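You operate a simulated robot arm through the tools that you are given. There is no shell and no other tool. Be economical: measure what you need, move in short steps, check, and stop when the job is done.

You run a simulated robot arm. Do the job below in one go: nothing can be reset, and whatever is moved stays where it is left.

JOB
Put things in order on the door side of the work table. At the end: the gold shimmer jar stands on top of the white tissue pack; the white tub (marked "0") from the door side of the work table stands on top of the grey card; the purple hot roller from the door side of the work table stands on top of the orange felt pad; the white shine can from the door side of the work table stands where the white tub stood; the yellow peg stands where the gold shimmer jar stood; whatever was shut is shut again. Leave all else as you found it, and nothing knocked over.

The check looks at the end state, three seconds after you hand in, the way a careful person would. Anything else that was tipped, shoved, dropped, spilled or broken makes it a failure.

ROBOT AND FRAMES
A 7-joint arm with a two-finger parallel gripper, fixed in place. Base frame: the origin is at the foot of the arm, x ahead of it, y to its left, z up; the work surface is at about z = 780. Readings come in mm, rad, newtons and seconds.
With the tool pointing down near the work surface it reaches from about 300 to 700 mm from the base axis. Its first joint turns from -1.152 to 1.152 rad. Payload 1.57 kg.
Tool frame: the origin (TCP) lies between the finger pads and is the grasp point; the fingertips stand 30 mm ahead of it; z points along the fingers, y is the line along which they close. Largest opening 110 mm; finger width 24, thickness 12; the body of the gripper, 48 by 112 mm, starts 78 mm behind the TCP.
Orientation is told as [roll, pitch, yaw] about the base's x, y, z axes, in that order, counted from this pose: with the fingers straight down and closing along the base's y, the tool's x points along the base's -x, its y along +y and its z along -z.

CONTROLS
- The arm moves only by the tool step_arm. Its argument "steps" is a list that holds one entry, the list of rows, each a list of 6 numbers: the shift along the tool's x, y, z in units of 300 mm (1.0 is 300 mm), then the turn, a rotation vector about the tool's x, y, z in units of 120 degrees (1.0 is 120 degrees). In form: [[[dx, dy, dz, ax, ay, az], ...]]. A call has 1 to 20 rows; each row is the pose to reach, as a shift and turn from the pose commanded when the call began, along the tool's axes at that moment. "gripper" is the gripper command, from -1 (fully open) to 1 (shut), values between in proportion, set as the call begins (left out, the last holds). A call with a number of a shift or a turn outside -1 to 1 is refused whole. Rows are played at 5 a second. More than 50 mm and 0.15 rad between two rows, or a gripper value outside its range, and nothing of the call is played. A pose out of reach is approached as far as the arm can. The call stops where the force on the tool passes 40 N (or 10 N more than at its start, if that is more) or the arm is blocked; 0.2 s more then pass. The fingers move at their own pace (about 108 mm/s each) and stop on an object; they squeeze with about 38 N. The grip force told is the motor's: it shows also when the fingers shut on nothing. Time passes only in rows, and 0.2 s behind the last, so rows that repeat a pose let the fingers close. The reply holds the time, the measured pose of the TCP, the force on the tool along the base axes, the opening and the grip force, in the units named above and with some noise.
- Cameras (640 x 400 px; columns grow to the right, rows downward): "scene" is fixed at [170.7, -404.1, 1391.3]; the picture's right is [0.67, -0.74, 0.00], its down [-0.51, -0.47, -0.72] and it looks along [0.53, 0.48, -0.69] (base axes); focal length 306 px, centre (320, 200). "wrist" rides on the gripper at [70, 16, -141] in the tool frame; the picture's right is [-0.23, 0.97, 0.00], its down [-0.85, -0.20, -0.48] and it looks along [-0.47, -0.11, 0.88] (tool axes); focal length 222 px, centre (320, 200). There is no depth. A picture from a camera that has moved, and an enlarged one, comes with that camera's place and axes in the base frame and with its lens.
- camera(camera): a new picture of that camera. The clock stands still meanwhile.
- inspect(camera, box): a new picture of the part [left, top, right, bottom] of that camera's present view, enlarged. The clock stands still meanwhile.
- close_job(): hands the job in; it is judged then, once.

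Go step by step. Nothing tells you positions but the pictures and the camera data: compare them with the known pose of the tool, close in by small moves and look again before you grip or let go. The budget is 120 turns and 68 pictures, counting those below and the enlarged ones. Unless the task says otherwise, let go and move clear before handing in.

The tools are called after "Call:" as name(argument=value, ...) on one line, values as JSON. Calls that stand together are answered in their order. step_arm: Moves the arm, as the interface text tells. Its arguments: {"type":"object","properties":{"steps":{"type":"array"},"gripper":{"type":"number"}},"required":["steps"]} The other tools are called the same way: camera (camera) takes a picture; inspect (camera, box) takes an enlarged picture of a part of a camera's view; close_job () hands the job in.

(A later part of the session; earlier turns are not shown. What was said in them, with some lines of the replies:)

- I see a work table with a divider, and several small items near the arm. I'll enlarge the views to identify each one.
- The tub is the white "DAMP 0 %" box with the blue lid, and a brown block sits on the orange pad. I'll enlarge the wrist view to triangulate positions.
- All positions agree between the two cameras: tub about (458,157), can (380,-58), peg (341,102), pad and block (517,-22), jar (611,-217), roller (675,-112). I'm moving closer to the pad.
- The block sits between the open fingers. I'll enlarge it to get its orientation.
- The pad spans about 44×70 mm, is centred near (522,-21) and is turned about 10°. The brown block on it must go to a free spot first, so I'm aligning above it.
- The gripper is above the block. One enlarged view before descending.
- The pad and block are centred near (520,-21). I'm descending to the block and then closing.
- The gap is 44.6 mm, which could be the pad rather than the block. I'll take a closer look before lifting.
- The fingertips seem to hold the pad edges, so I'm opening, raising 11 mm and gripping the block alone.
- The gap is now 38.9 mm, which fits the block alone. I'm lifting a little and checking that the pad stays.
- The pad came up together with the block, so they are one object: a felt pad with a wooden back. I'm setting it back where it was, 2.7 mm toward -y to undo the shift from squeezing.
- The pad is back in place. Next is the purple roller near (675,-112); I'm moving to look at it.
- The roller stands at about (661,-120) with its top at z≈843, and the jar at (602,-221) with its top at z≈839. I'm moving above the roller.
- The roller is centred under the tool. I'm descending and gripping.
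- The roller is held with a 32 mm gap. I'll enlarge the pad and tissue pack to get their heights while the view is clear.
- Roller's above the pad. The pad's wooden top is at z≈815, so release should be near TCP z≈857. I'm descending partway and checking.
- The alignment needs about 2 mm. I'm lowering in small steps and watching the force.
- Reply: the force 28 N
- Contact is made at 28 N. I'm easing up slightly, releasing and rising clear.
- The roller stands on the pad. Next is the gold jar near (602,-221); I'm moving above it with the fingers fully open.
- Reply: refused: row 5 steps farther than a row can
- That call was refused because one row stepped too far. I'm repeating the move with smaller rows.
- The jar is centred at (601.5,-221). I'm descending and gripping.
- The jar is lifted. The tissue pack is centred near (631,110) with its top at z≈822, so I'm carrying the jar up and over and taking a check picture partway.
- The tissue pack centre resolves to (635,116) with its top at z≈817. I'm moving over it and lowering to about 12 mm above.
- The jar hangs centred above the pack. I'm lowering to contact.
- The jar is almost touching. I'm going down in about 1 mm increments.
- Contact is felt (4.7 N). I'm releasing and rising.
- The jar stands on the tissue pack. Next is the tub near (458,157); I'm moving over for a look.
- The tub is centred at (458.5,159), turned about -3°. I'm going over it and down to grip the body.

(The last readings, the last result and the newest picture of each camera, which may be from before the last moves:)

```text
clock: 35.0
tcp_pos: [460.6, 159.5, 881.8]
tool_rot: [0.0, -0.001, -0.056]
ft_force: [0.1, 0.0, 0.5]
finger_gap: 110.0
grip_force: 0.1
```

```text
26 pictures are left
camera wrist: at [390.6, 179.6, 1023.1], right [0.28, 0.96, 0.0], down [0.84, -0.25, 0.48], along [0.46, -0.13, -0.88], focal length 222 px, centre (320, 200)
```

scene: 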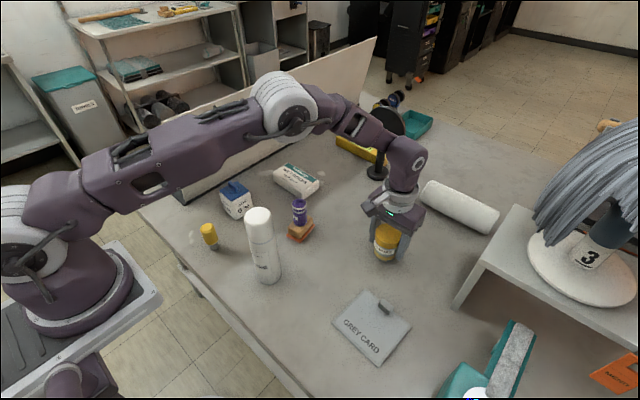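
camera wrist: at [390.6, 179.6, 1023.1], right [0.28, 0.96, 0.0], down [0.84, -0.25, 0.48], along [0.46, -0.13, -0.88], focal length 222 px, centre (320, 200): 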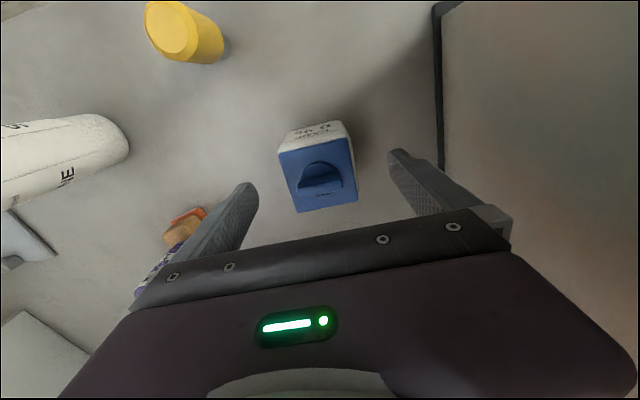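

Aligned. I'm descending, gripping and lifting slightly.

Call:
step_arm(steps=[[[0.008, 0.002, 0.08, 0, 0, 0], [0.008, 0.002, 0.15, 0, 0, 0], [0.008, 0.002, 0.2, 0, 0, 0], [0.008, 0.002, 0.2, 0, 0, 0]]])

Call:
step_arm(steps=[[[0, 0, 0, 0, 0, 0], [0, 0, 0, 0, 0, 0], [0, 0, 0, 0, 0, 0], [0, 0, -0.05, 0, 0, 0], [0, 0, -0.15, 0, 0, 0], [0, 0, -0.3, 0, 0, 0], [0, 0, -0.3, 0, 0, 0]]], gripper=1)

Call:
camera(camera="scene")

```text
clock: 36.0
tcp_pos: [457.6, 160.9, 824.2]
tool_rot: [0.0, 0.001, -0.055]
ft_force: [-1.0, 0.0, 0.7]
finger_gap: 109.9
grip_force: 0.1
```

```text
clock: 37.6
tcp_pos: [457.6, 163.1, 915.0]
tool_rot: [0.0, 0.001, -0.057]
ft_force: [0.3, 0.4, -2.4]
finger_gap: 61.7
grip_force: 38.0
```

```text
25 pictures are left
```

scene: 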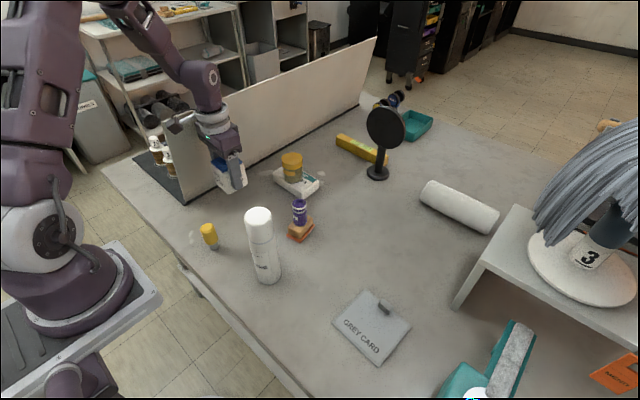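

The tub is held. I'm carrying it high (above the can's top at 975) toward the grey card centred near (441,-301).

Call:
step_arm(steps=[[[0, 0, -0.16, 0, 0, 0], [0, 0, -0.32, 0, 0, 0], [0, 0, -0.48, 0, 0, 0], [-0.03, -0.15, -0.5, 0, 0, 0], [-0.06, -0.3, -0.5, 0, 0, 0], [-0.09, -0.45, -0.5, 0, 0, 0], [-0.12, -0.6, -0.5, 0, 0, 0], [-0.15, -0.75, -0.5, 0, 0, 0], [-0.15, -0.9, -0.5, 0, 0, 0]]])

Call:
step_arm(steps=[[[0, -0.15, 0, 0, 0, 0], [0.02, -0.3, 0, 0, 0, 0], [0.05, -0.45, 0, 0, 0, 0], [0.1, -0.58, 0, 0, 0, 0], [0.1385, -0.648, 0, 0, 0, 0], [0.1385, -0.648, 0, 0, 0, 0]]])

Call:
camera(camera="wrist")

```text
clock: 39.6
tcp_pos: [488.9, -110.9, 1063.6]
tool_rot: [-0.001, -0.001, -0.055]
ft_force: [-0.6, -0.5, -2.3]
finger_gap: 61.9
grip_force: 37.8
```

```text
clock: 41.0
tcp_pos: [435.7, -302.1, 1065.9]
tool_rot: [0.001, 0.001, -0.056]
ft_force: [0.0, 0.0, -1.9]
finger_gap: 61.7
grip_force: 37.9
```

```text
24 pictures are left
camera wrist: at [366.2, -282.0, 1206.9], right [0.28, 0.96, 0.0], down [0.84, -0.25, 0.48], along [0.46, -0.13, -0.88], focal length 222 px, centre (320, 200)
```

wrist: 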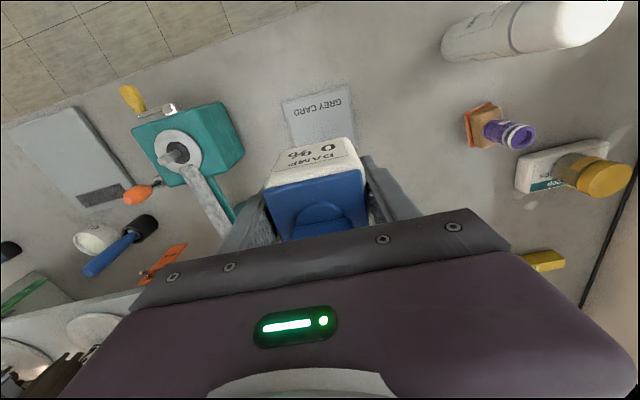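

The tub's above the card and clear of the teal device. I'm lowering to about 20 mm above and checking.

Call:
step_arm(steps=[[[0, 0, 0.16, 0, 0, 0], [0, 0, 0.32, 0, 0, 0], [0, 0, 0.48, 0, 0, 0], [0, 0, 0.62, 0, 0, 0], [0, 0, 0.72, 0, 0, 0], [0, 0, 0.72, 0, 0, 0]]])

Call:
inspect(camera="scene", box=[310, 250, 430, 370])

Call:
camera(camera="wrist")

```text
clock: 42.4
tcp_pos: [436.8, -301.7, 848.9]
tool_rot: [0.001, 0.0, -0.056]
ft_force: [-1.2, 0.2, -2.4]
finger_gap: 61.4
grip_force: 37.9
```

```text
3.33 times, centred on (370, 310) of scene
camera zoom: at [170.7, -404.1, 1391.3], right [0.67, -0.74, 0.0], down [-0.51, -0.47, -0.72], along [0.53, 0.48, -0.69], focal length 1020 px, centre (153, -167)
```

zoom: 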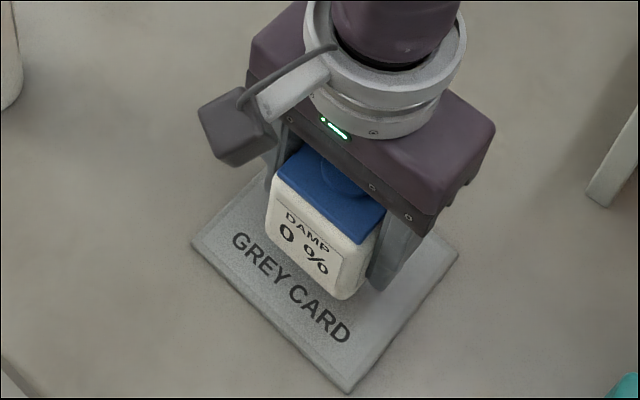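

```text
22 pictures are left
camera wrist: at [367.6, -282.6, 989.9], right [0.28, 0.96, 0.0], down [0.84, -0.25, 0.48], along [0.46, -0.13, -0.88], focal length 222 px, centre (320, 200)
```

wrist: 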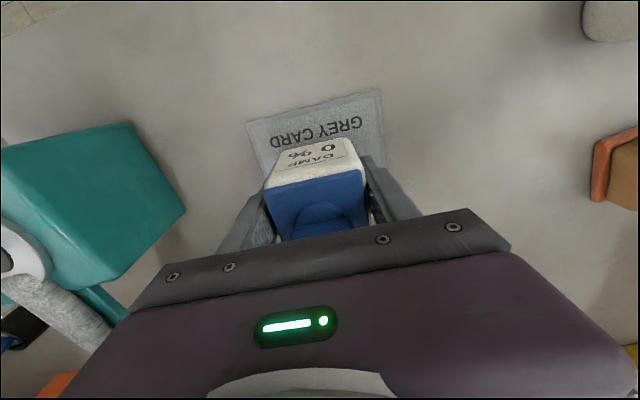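

The tub is centred on the card and clear of the clip. I'm lowering to contact.

Call:
step_arm(steps=[[[0, 0.008, 0.03, 0, 0, 0], [0, 0.008, 0.05, 0, 0, 0], [0, 0.008, 0.062, 0, 0, 0], [0, 0.008, 0.062, 0, 0, 0]]])

```text
clock: 43.4
tcp_pos: [435.8, -299.0, 829.8]
tool_rot: [-0.003, -0.003, -0.058]
ft_force: [-1.4, 1.2, 21.1]
finger_gap: 61.6
grip_force: 38.3
```

Contact is felt at 21 N. I'm easing off, releasing and rising straight up.

Call:
step_arm(steps=[[[0, 0, -0.002, 0, 0, 0], [0, 0, -0.002, 0, 0, 0]]])

Call:
step_arm(steps=[[[0, 0, 0, 0, 0, 0], [0, 0, 0, 0, 0, 0], [0, 0, 0, 0, 0, 0], [0, 0, -0.08, 0, 0, 0], [0, 0, -0.2, 0, 0, 0], [0, 0, -0.34, 0, 0, 0], [0, 0, -0.5, 0, 0, 0], [0, 0, -0.66, 0, 0, 0], [0, 0, -0.8, 0, 0, 0], [0, 0, -0.8, 0, 0, 0]]], gripper=-0.7)

Call:
camera(camera="wrist")

```text
clock: 44.0
tcp_pos: [436.9, -298.8, 829.7]
tool_rot: [-0.001, -0.001, -0.056]
ft_force: [-0.9, -2.5, 23.4]
finger_gap: 62.0
grip_force: 37.8
```

```text
clock: 46.2
tcp_pos: [435.9, -302.3, 1070.4]
tool_rot: [-0.001, 0.001, -0.054]
ft_force: [0.7, 0.3, -0.4]
finger_gap: 93.4
grip_force: 0.2
```

```text
21 pictures are left
camera wrist: at [366.5, -282.2, 1211.3], right [0.28, 0.96, 0.0], down [0.84, -0.25, 0.48], along [0.46, -0.13, -0.88], focal length 222 px, centre (320, 200)
```

wrist: 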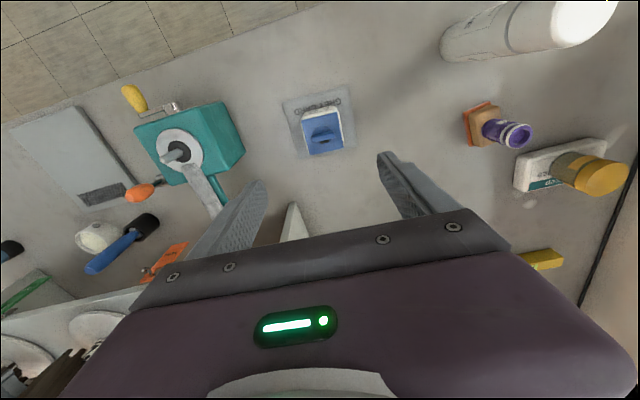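

The tub stands on the card. Next is the tall can near (380,-58); I'm going above it.

Call:
step_arm(steps=[[[0.04, 0.14, -0.02, 0, 0, -0.005], [0.08, 0.28, -0.02, 0, 0, -0.01], [0.12, 0.42, -0.02, 0, 0, -0.015], [0.16, 0.56, -0.02, 0, 0, -0.02], [0.2, 0.68, -0.02, 0, 0, -0.026], [0.231, 0.801, -0.02, 0, 0, -0.026], [0.231, 0.801, -0.02, 0, 0, -0.026]]], gripper=-1)

Call:
camera(camera="wrist")

```text
clock: 47.8
tcp_pos: [377.5, -56.1, 1071.7]
tool_rot: [0.0, 0.0, -0.003]
ft_force: [0.0, 0.4, 0.2]
finger_gap: 110.1
grip_force: 0.0
```

```text
20 pictures are left
camera wrist: at [307.8, -40.1, 1213.2], right [0.23, 0.97, 0.0], down [0.85, -0.2, 0.48], along [0.47, -0.11, -0.88], focal length 222 px, centre (320, 200)
```

wrist: 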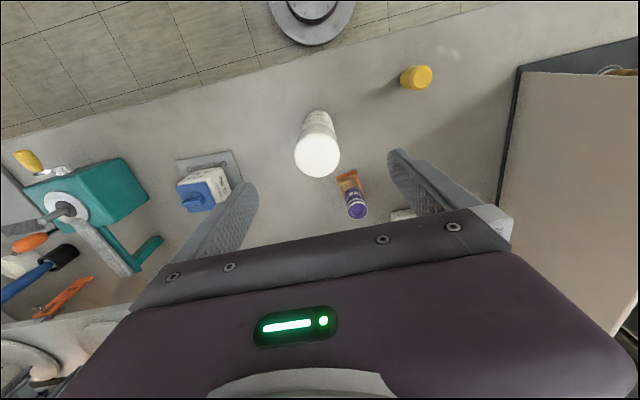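

The can is centred at (380,-59). I'm lowering until the fingers hold below the cap seam, then gripping.

Call:
step_arm(steps=[[[-0.0083, -0.01, 0.12, 0, 0, 0], [-0.0083, -0.01, 0.25, 0, 0, 0], [-0.0083, -0.01, 0.38, 0, 0, 0], [-0.0083, -0.01, 0.48, 0, 0, 0], [-0.0083, -0.01, 0.545, 0, 0, 0], [-0.0083, -0.01, 0.545, 0, 0, 0]]])

Call:
step_arm(steps=[[[0, 0, 0, 0, 0, 0], [0, 0, 0, 0, 0, 0], [0, 0, 0, 0, 0, 0], [0, 0, -0.03, 0, 0, 0], [0, 0, -0.03, 0, 0, 0]]], gripper=1)

Call:
inspect(camera="scene", box=[190, 150, 350, 300])

```text
clock: 49.2
tcp_pos: [382.7, -57.0, 909.7]
tool_rot: [-0.002, 0.001, -0.001]
ft_force: [-0.7, -0.5, -0.1]
finger_gap: 110.0
grip_force: 0.0
```

```text
clock: 50.4
tcp_pos: [381.8, -57.5, 920.0]
tool_rot: [0.0, 0.0, -0.002]
ft_force: [0.8, 0.6, -2.7]
finger_gap: 53.4
grip_force: 38.0
```

```text
2.67 times, centred on (270, 225) of scene
camera zoom: at [170.7, -404.1, 1391.3], right [0.67, -0.74, 0.0], down [-0.51, -0.47, -0.72], along [0.53, 0.48, -0.69], focal length 816 px, centre (453, 133)
```

zoom: 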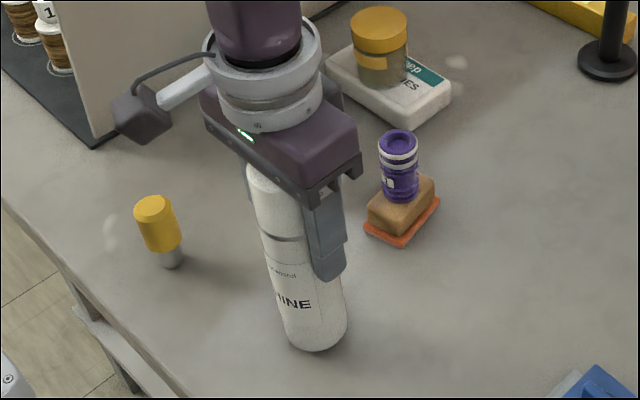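

The can is gripped and has lifted cleanly. I'm carrying it up and over to the tub's former place (458.5,159.5).

Call:
step_arm(steps=[[[0, 0, -0.1, 0, 0, 0], [0, 0, -0.2, 0, 0, 0], [0, 0, -0.28, 0, 0, 0], [-0.05, 0.12, -0.28, 0, 0, 0], [-0.1, 0.25, -0.28, 0, 0, 0], [-0.15, 0.38, -0.28, 0, 0, 0], [-0.2, 0.5, -0.28, 0, 0, 0], [-0.23, 0.62, -0.28, 0, 0, 0], [-0.2557, 0.722, -0.28, 0, 0, 0], [-0.2557, 0.722, -0.28, 0, 0, 0]]])

Call:
step_arm(steps=[[[0, 0, 0.1, 0, 0, 0], [0, 0, 0.2, 0, 0, 0], [0, 0, 0.27, 0, 0, 0], [0, 0, 0.27, 0, 0, 0]]])

Call:
camera(camera="scene")

```text
clock: 52.6
tcp_pos: [459.2, 157.0, 1007.5]
tool_rot: [0.0, 0.0, -0.001]
ft_force: [-0.7, -0.8, -2.4]
finger_gap: 53.1
grip_force: 38.1
```

```text
clock: 53.6
tcp_pos: [459.9, 158.3, 925.0]
tool_rot: [0.0, 0.0, -0.003]
ft_force: [-1.3, 0.5, -1.9]
finger_gap: 52.7
grip_force: 37.7
```

```text
18 pictures are left
```

scene: 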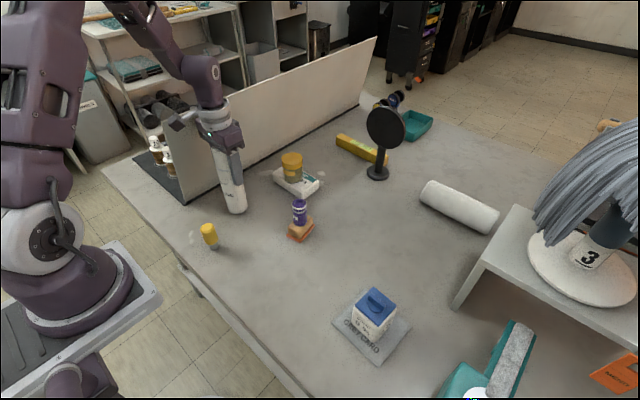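

The can is over the spot, about 15 mm up. I'm lowering to contact.

Call:
step_arm(steps=[[[0.003, 0.004, 0.02, 0, 0, 0], [0.003, 0.004, 0.04, 0, 0, 0], [0.003, 0.004, 0.05, 0, 0, 0], [0.003, 0.004, 0.05, 0, 0, 0]]])

```text
clock: 54.6
tcp_pos: [460.4, 159.9, 909.5]
tool_rot: [0.001, -0.002, -0.001]
ft_force: [-1.8, -1.6, 28.7]
finger_gap: 53.1
grip_force: 37.7
```

Contact is felt at about 29 N. I'm easing off, releasing and rising well above the can's top.

Call:
step_arm(steps=[[[0, 0, -0.003, 0, 0, 0], [0, 0, -0.003, 0, 0, 0]]])

Call:
step_arm(steps=[[[0, 0, 0, 0, 0, 0], [0, 0, 0, 0, 0, 0], [0, 0, 0, 0, 0, 0], [0, 0, 0, 0, 0, 0], [0, 0, -0.08, 0, 0, 0], [0, 0, -0.2, 0, 0, 0], [0, 0, -0.34, 0, 0, 0], [0, 0, -0.46, 0, 0, 0], [0, 0, -0.46, 0, 0, 0]]], gripper=-0.8)

Call:
camera(camera="wrist")

```text
clock: 55.2
tcp_pos: [459.7, 160.1, 910.7]
tool_rot: [0.001, 0.001, -0.003]
ft_force: [4.6, 0.2, 7.8]
finger_gap: 52.6
grip_force: 38.7
```

```text
clock: 57.2
tcp_pos: [455.7, 159.2, 1048.5]
tool_rot: [0.001, 0.0, -0.003]
ft_force: [-0.2, -0.1, 0.2]
finger_gap: 98.9
grip_force: 0.0
```

```text
17 pictures are left
camera wrist: at [385.9, 174.5, 1190.5], right [0.23, 0.97, 0.0], down [0.85, -0.2, 0.48], along [0.47, -0.11, -0.88], focal length 222 px, centre (320, 200)
```

wrist: 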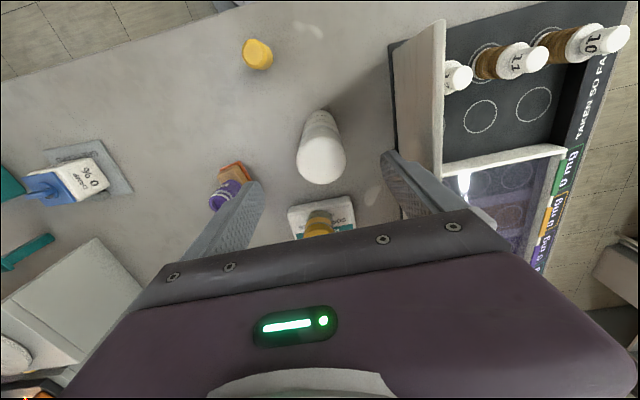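

The can stands on the tub's old spot. Next is the yellow peg near (341,102); I'm moving over it and partly down.

Call:
step_arm(steps=[[[0.13, -0.06, 0, 0, 0, 0], [0.26, -0.13, 0, 0, 0, 0], [0.382, -0.19, 0.02, 0, 0, 0], [0.382, -0.19, 0.16, 0, 0, 0], [0.382, -0.19, 0.3, 0, 0, 0], [0.382, -0.19, 0.46, 0, 0, 0], [0.382, -0.19, 0.46, 0, 0, 0]]], gripper=-0.3)

Call:
camera(camera="wrist")

```text
clock: 58.8
tcp_pos: [339.0, 104.2, 910.9]
tool_rot: [-0.001, 0.001, -0.003]
ft_force: [-0.7, 0.0, -0.3]
finger_gap: 71.4
grip_force: 0.1
```

```text
16 pictures are left
camera wrist: at [270.2, 120.1, 1051.4], right [0.23, 0.97, 0.0], down [0.85, -0.2, 0.48], along [0.47, -0.11, -0.88], focal length 222 px, centre (320, 200)
```

wrist: 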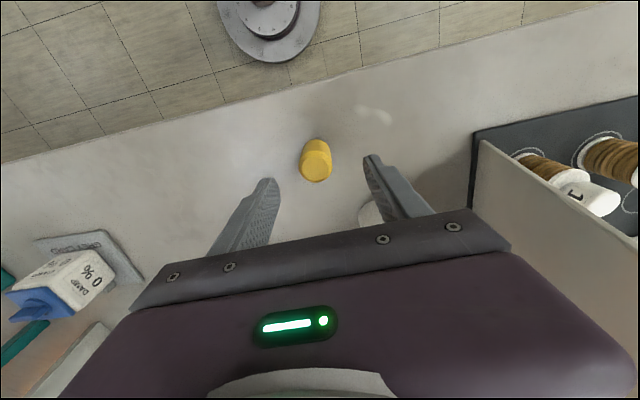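

The peg is at about (343,101). I'm descending and gripping its yellow part.

Call:
step_arm(steps=[[[-0.013, -0.012, 0.08, 0, 0, 0], [-0.013, -0.012, 0.17, 0, 0, 0], [-0.013, -0.012, 0.25, 0, 0, 0], [-0.013, -0.012, 0.25, 0, 0, 0]]])

Call:
step_arm(steps=[[[0, 0, 0, 0, 0, 0], [0, 0, 0, 0, 0, 0], [0, 0, 0, 0, 0, 0], [0, 0, -0.05, 0, 0, 0], [0, 0, -0.05, 0, 0, 0]]], gripper=1)

Call:
inspect(camera="scene", box=[150, 170, 270, 270])

```text
clock: 59.8
tcp_pos: [347.5, 97.9, 833.3]
tool_rot: [0.001, -0.001, -0.001]
ft_force: [0.4, -0.2, -0.3]
finger_gap: 71.3
grip_force: 0.0
```

```text
clock: 61.0
tcp_pos: [346.6, 97.7, 848.1]
tool_rot: [0.0, -0.001, -0.001]
ft_force: [-0.5, -1.1, -1.8]
finger_gap: 30.8
grip_force: 38.4
```

```text
4.00 times, centred on (210, 220) of scene
camera zoom: at [170.7, -404.1, 1391.3], right [0.67, -0.74, 0.0], down [-0.51, -0.47, -0.72], along [0.53, 0.48, -0.69], focal length 1225 px, centre (760, 120)
```

zoom: 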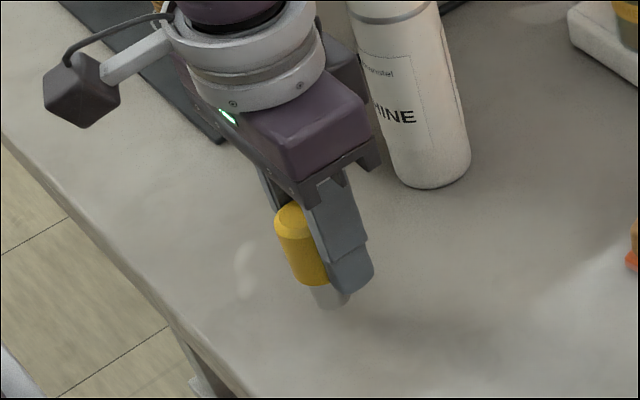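

The peg is held upright. I'm carrying it high to the jar's former place (601.5,-221).

Call:
step_arm(steps=[[[0, 0, -0.15, 0, 0, 0], [0, 0, -0.3, 0, 0, 0], [0, 0, -0.4, 0, 0, 0], [-0.1, -0.125, -0.4, 0, 0, 0], [-0.2, -0.25, -0.4, 0, 0, 0], [-0.3, -0.375, -0.4, 0, 0, 0], [-0.4, -0.5, -0.4, 0, 0, 0], [-0.5, -0.625, -0.4, 0, 0, 0], [-0.5, -0.625, -0.4, 0, 0, 0]]])

Call:
step_arm(steps=[[[-0.1, -0.12, 0, 0, 0, 0], [-0.2, -0.24, 0, 0, 0, 0], [-0.3, -0.36, 0, 0, 0, 0], [-0.36, -0.437, 0, 0, 0, 0], [-0.36, -0.437, 0.15, 0, 0, 0], [-0.36, -0.437, 0.25, 0, 0, 0], [-0.36, -0.437, 0.25, 0, 0, 0]]])

Call:
camera(camera="scene")

Call:
camera(camera="wrist")

```text
clock: 63.0
tcp_pos: [495.7, -91.0, 970.4]
tool_rot: [0.001, -0.001, -0.002]
ft_force: [0.9, 0.5, -1.0]
finger_gap: 30.7
grip_force: 38.2
```

```text
clock: 64.6
tcp_pos: [601.9, -221.3, 895.4]
tool_rot: [0.001, 0.002, -0.002]
ft_force: [-0.2, 0.2, -0.4]
finger_gap: 30.3
grip_force: 37.6
```

```text
14 pictures are left
```

scene: 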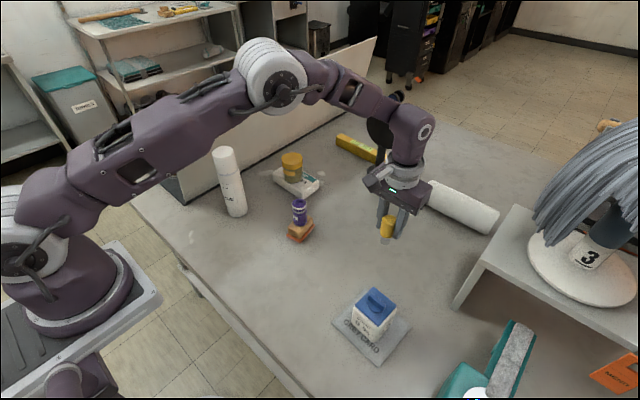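

```text
13 pictures are left
camera wrist: at [531.8, -204.8, 1036.5], right [0.23, 0.97, 0.0], down [0.85, -0.2, 0.48], along [0.47, -0.11, -0.88], focal length 222 px, centre (320, 200)
```

wrist: 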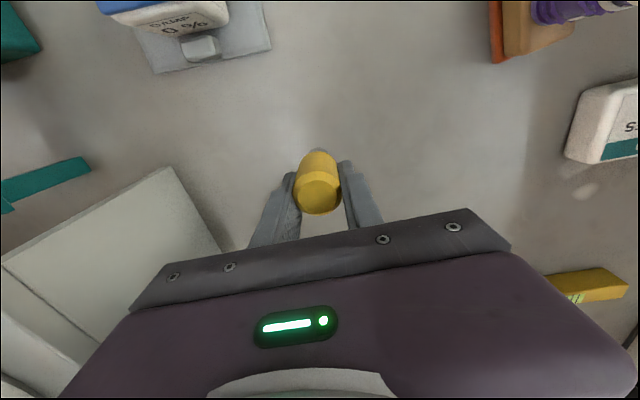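

The peg's about 60 mm above the spot. I'll enlarge to see its exact offset in the grip.

Call:
inspect(camera="wrist", box=[270, 130, 370, 230])

Call:
inspect(camera="scene", box=[350, 190, 430, 260])

```text
4.00 times, centred on (320, 180) of wrist
camera zoom: at [531.8, -204.8, 1036.5], right [0.23, 0.97, 0.0], down [0.85, -0.2, 0.48], along [0.47, -0.11, -0.88], focal length 888 px, centre (320, 280)
```

zoom: 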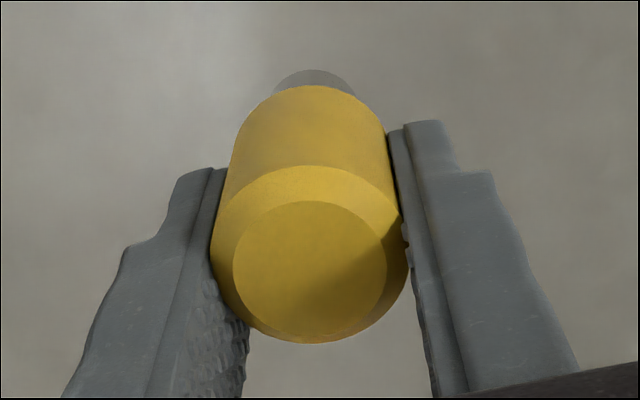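

```text
5.71 times, centred on (390, 225) of scene
camera zoom: at [170.7, -404.1, 1391.3], right [0.67, -0.74, 0.0], down [-0.51, -0.47, -0.72], along [0.53, 0.48, -0.69], focal length 1749 px, centre (-80, 57)
```

zoom: 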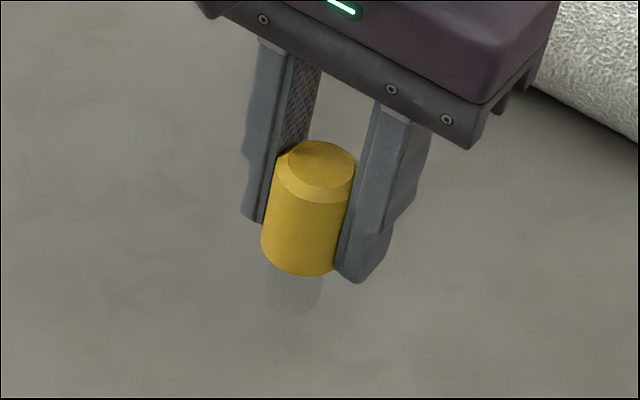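

The peg sits 7 mm behind the tool centre, at (594.5,-221), so I shift +7 mm in x and lower to contact.

Call:
step_arm(steps=[[[-0.023, 0, 0.08, 0, 0, 0], [-0.023, 0, 0.15, 0, 0, 0], [-0.023, 0, 0.19, 0, 0, 0], [-0.023, 0, 0.203, 0, 0, 0], [-0.023, 0, 0.203, 0, 0, 0]]])

```text
clock: 65.8
tcp_pos: [611.7, -222.1, 835.9]
tool_rot: [-0.003, -0.005, -0.003]
ft_force: [3.4, -0.6, 28.1]
finger_gap: 30.6
grip_force: 37.7
```

Contact is felt at 28 N. I'm easing up a touch and checking that it's upright before release.

Call:
step_arm(steps=[[[0.003, 0, -0.004, 0, 0, 0], [0.003, 0, -0.004, 0, 0, 0]]])

Call:
step_arm(steps=[[[0, 0, 0, 0, 0, 0], [0, 0, 0, 0, 0, 0], [0, 0, 0, 0, 0, 0], [0, 0, 0, 0, 0, 0], [0, 0, -0.06, 0, 0, 0], [0, 0, -0.18, 0, 0, 0], [0, 0, -0.32, 0, 0, 0], [0, 0, -0.46, 0, 0, 0], [0, 0, -0.6, 0, 0, 0], [0, 0, -0.6, 0, 0, 0]]], gripper=-0.3)

Call:
camera(camera="scene")

Call:
camera(camera="wrist")

```text
clock: 66.4
tcp_pos: [610.5, -222.4, 835.4]
tool_rot: [0.0, -0.002, -0.001]
ft_force: [6.5, -2.5, 20.5]
finger_gap: 30.1
grip_force: 38.1
```

```text
clock: 68.6
tcp_pos: [610.9, -218.3, 1015.4]
tool_rot: [0.0, -0.001, -0.003]
ft_force: [0.1, 0.1, -0.3]
finger_gap: 71.5
grip_force: 0.1
```

```text
10 pictures are left
```

scene: 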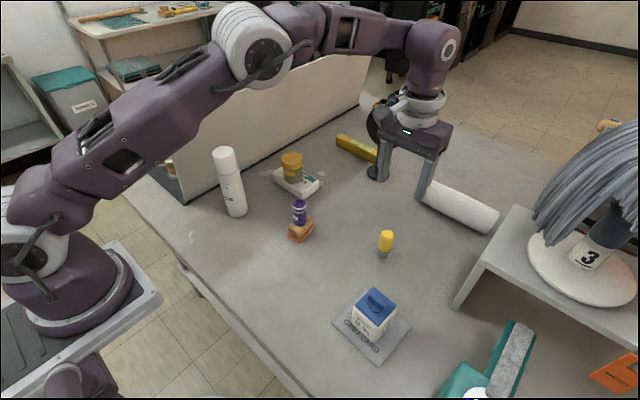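

```text
9 pictures are left
camera wrist: at [540.9, -202.9, 1156.3], right [0.23, 0.97, 0.0], down [0.85, -0.2, 0.48], along [0.47, -0.11, -0.88], focal length 222 px, centre (320, 200)
```

wrist: 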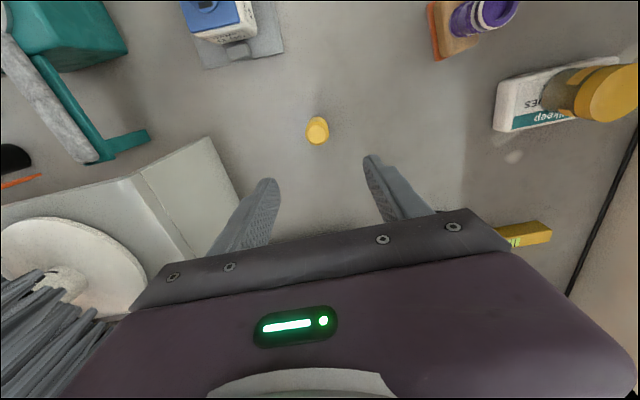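

The peg stands on the jar's spot at about (600,-220), and everything is upright. One last close look before handing in.

Call:
inspect(camera="scene", box=[200, 130, 430, 380])

```text
1.60 times, centred on (315, 255) of scene
camera zoom: at [170.7, -404.1, 1391.3], right [0.67, -0.74, 0.0], down [-0.51, -0.47, -0.72], along [0.53, 0.48, -0.69], focal length 490 px, centre (328, 112)
```

zoom: 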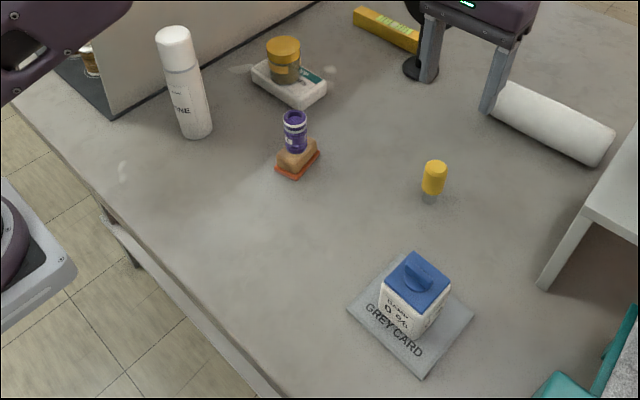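

All five items stand where asked, and the gripper is empty and clear. I'm handing in.

Call:
close_job()

```text
The job is handed in.
```

I handed the job in with all five items where you asked, all upright, nothing opened along the way, and the gripper clear.

- **Felt pad:** the orange pad came up as one piece with its wooden back when I lifted it. I set it back to within a few millimetres of its old place, and the roller stands on the wooden top.
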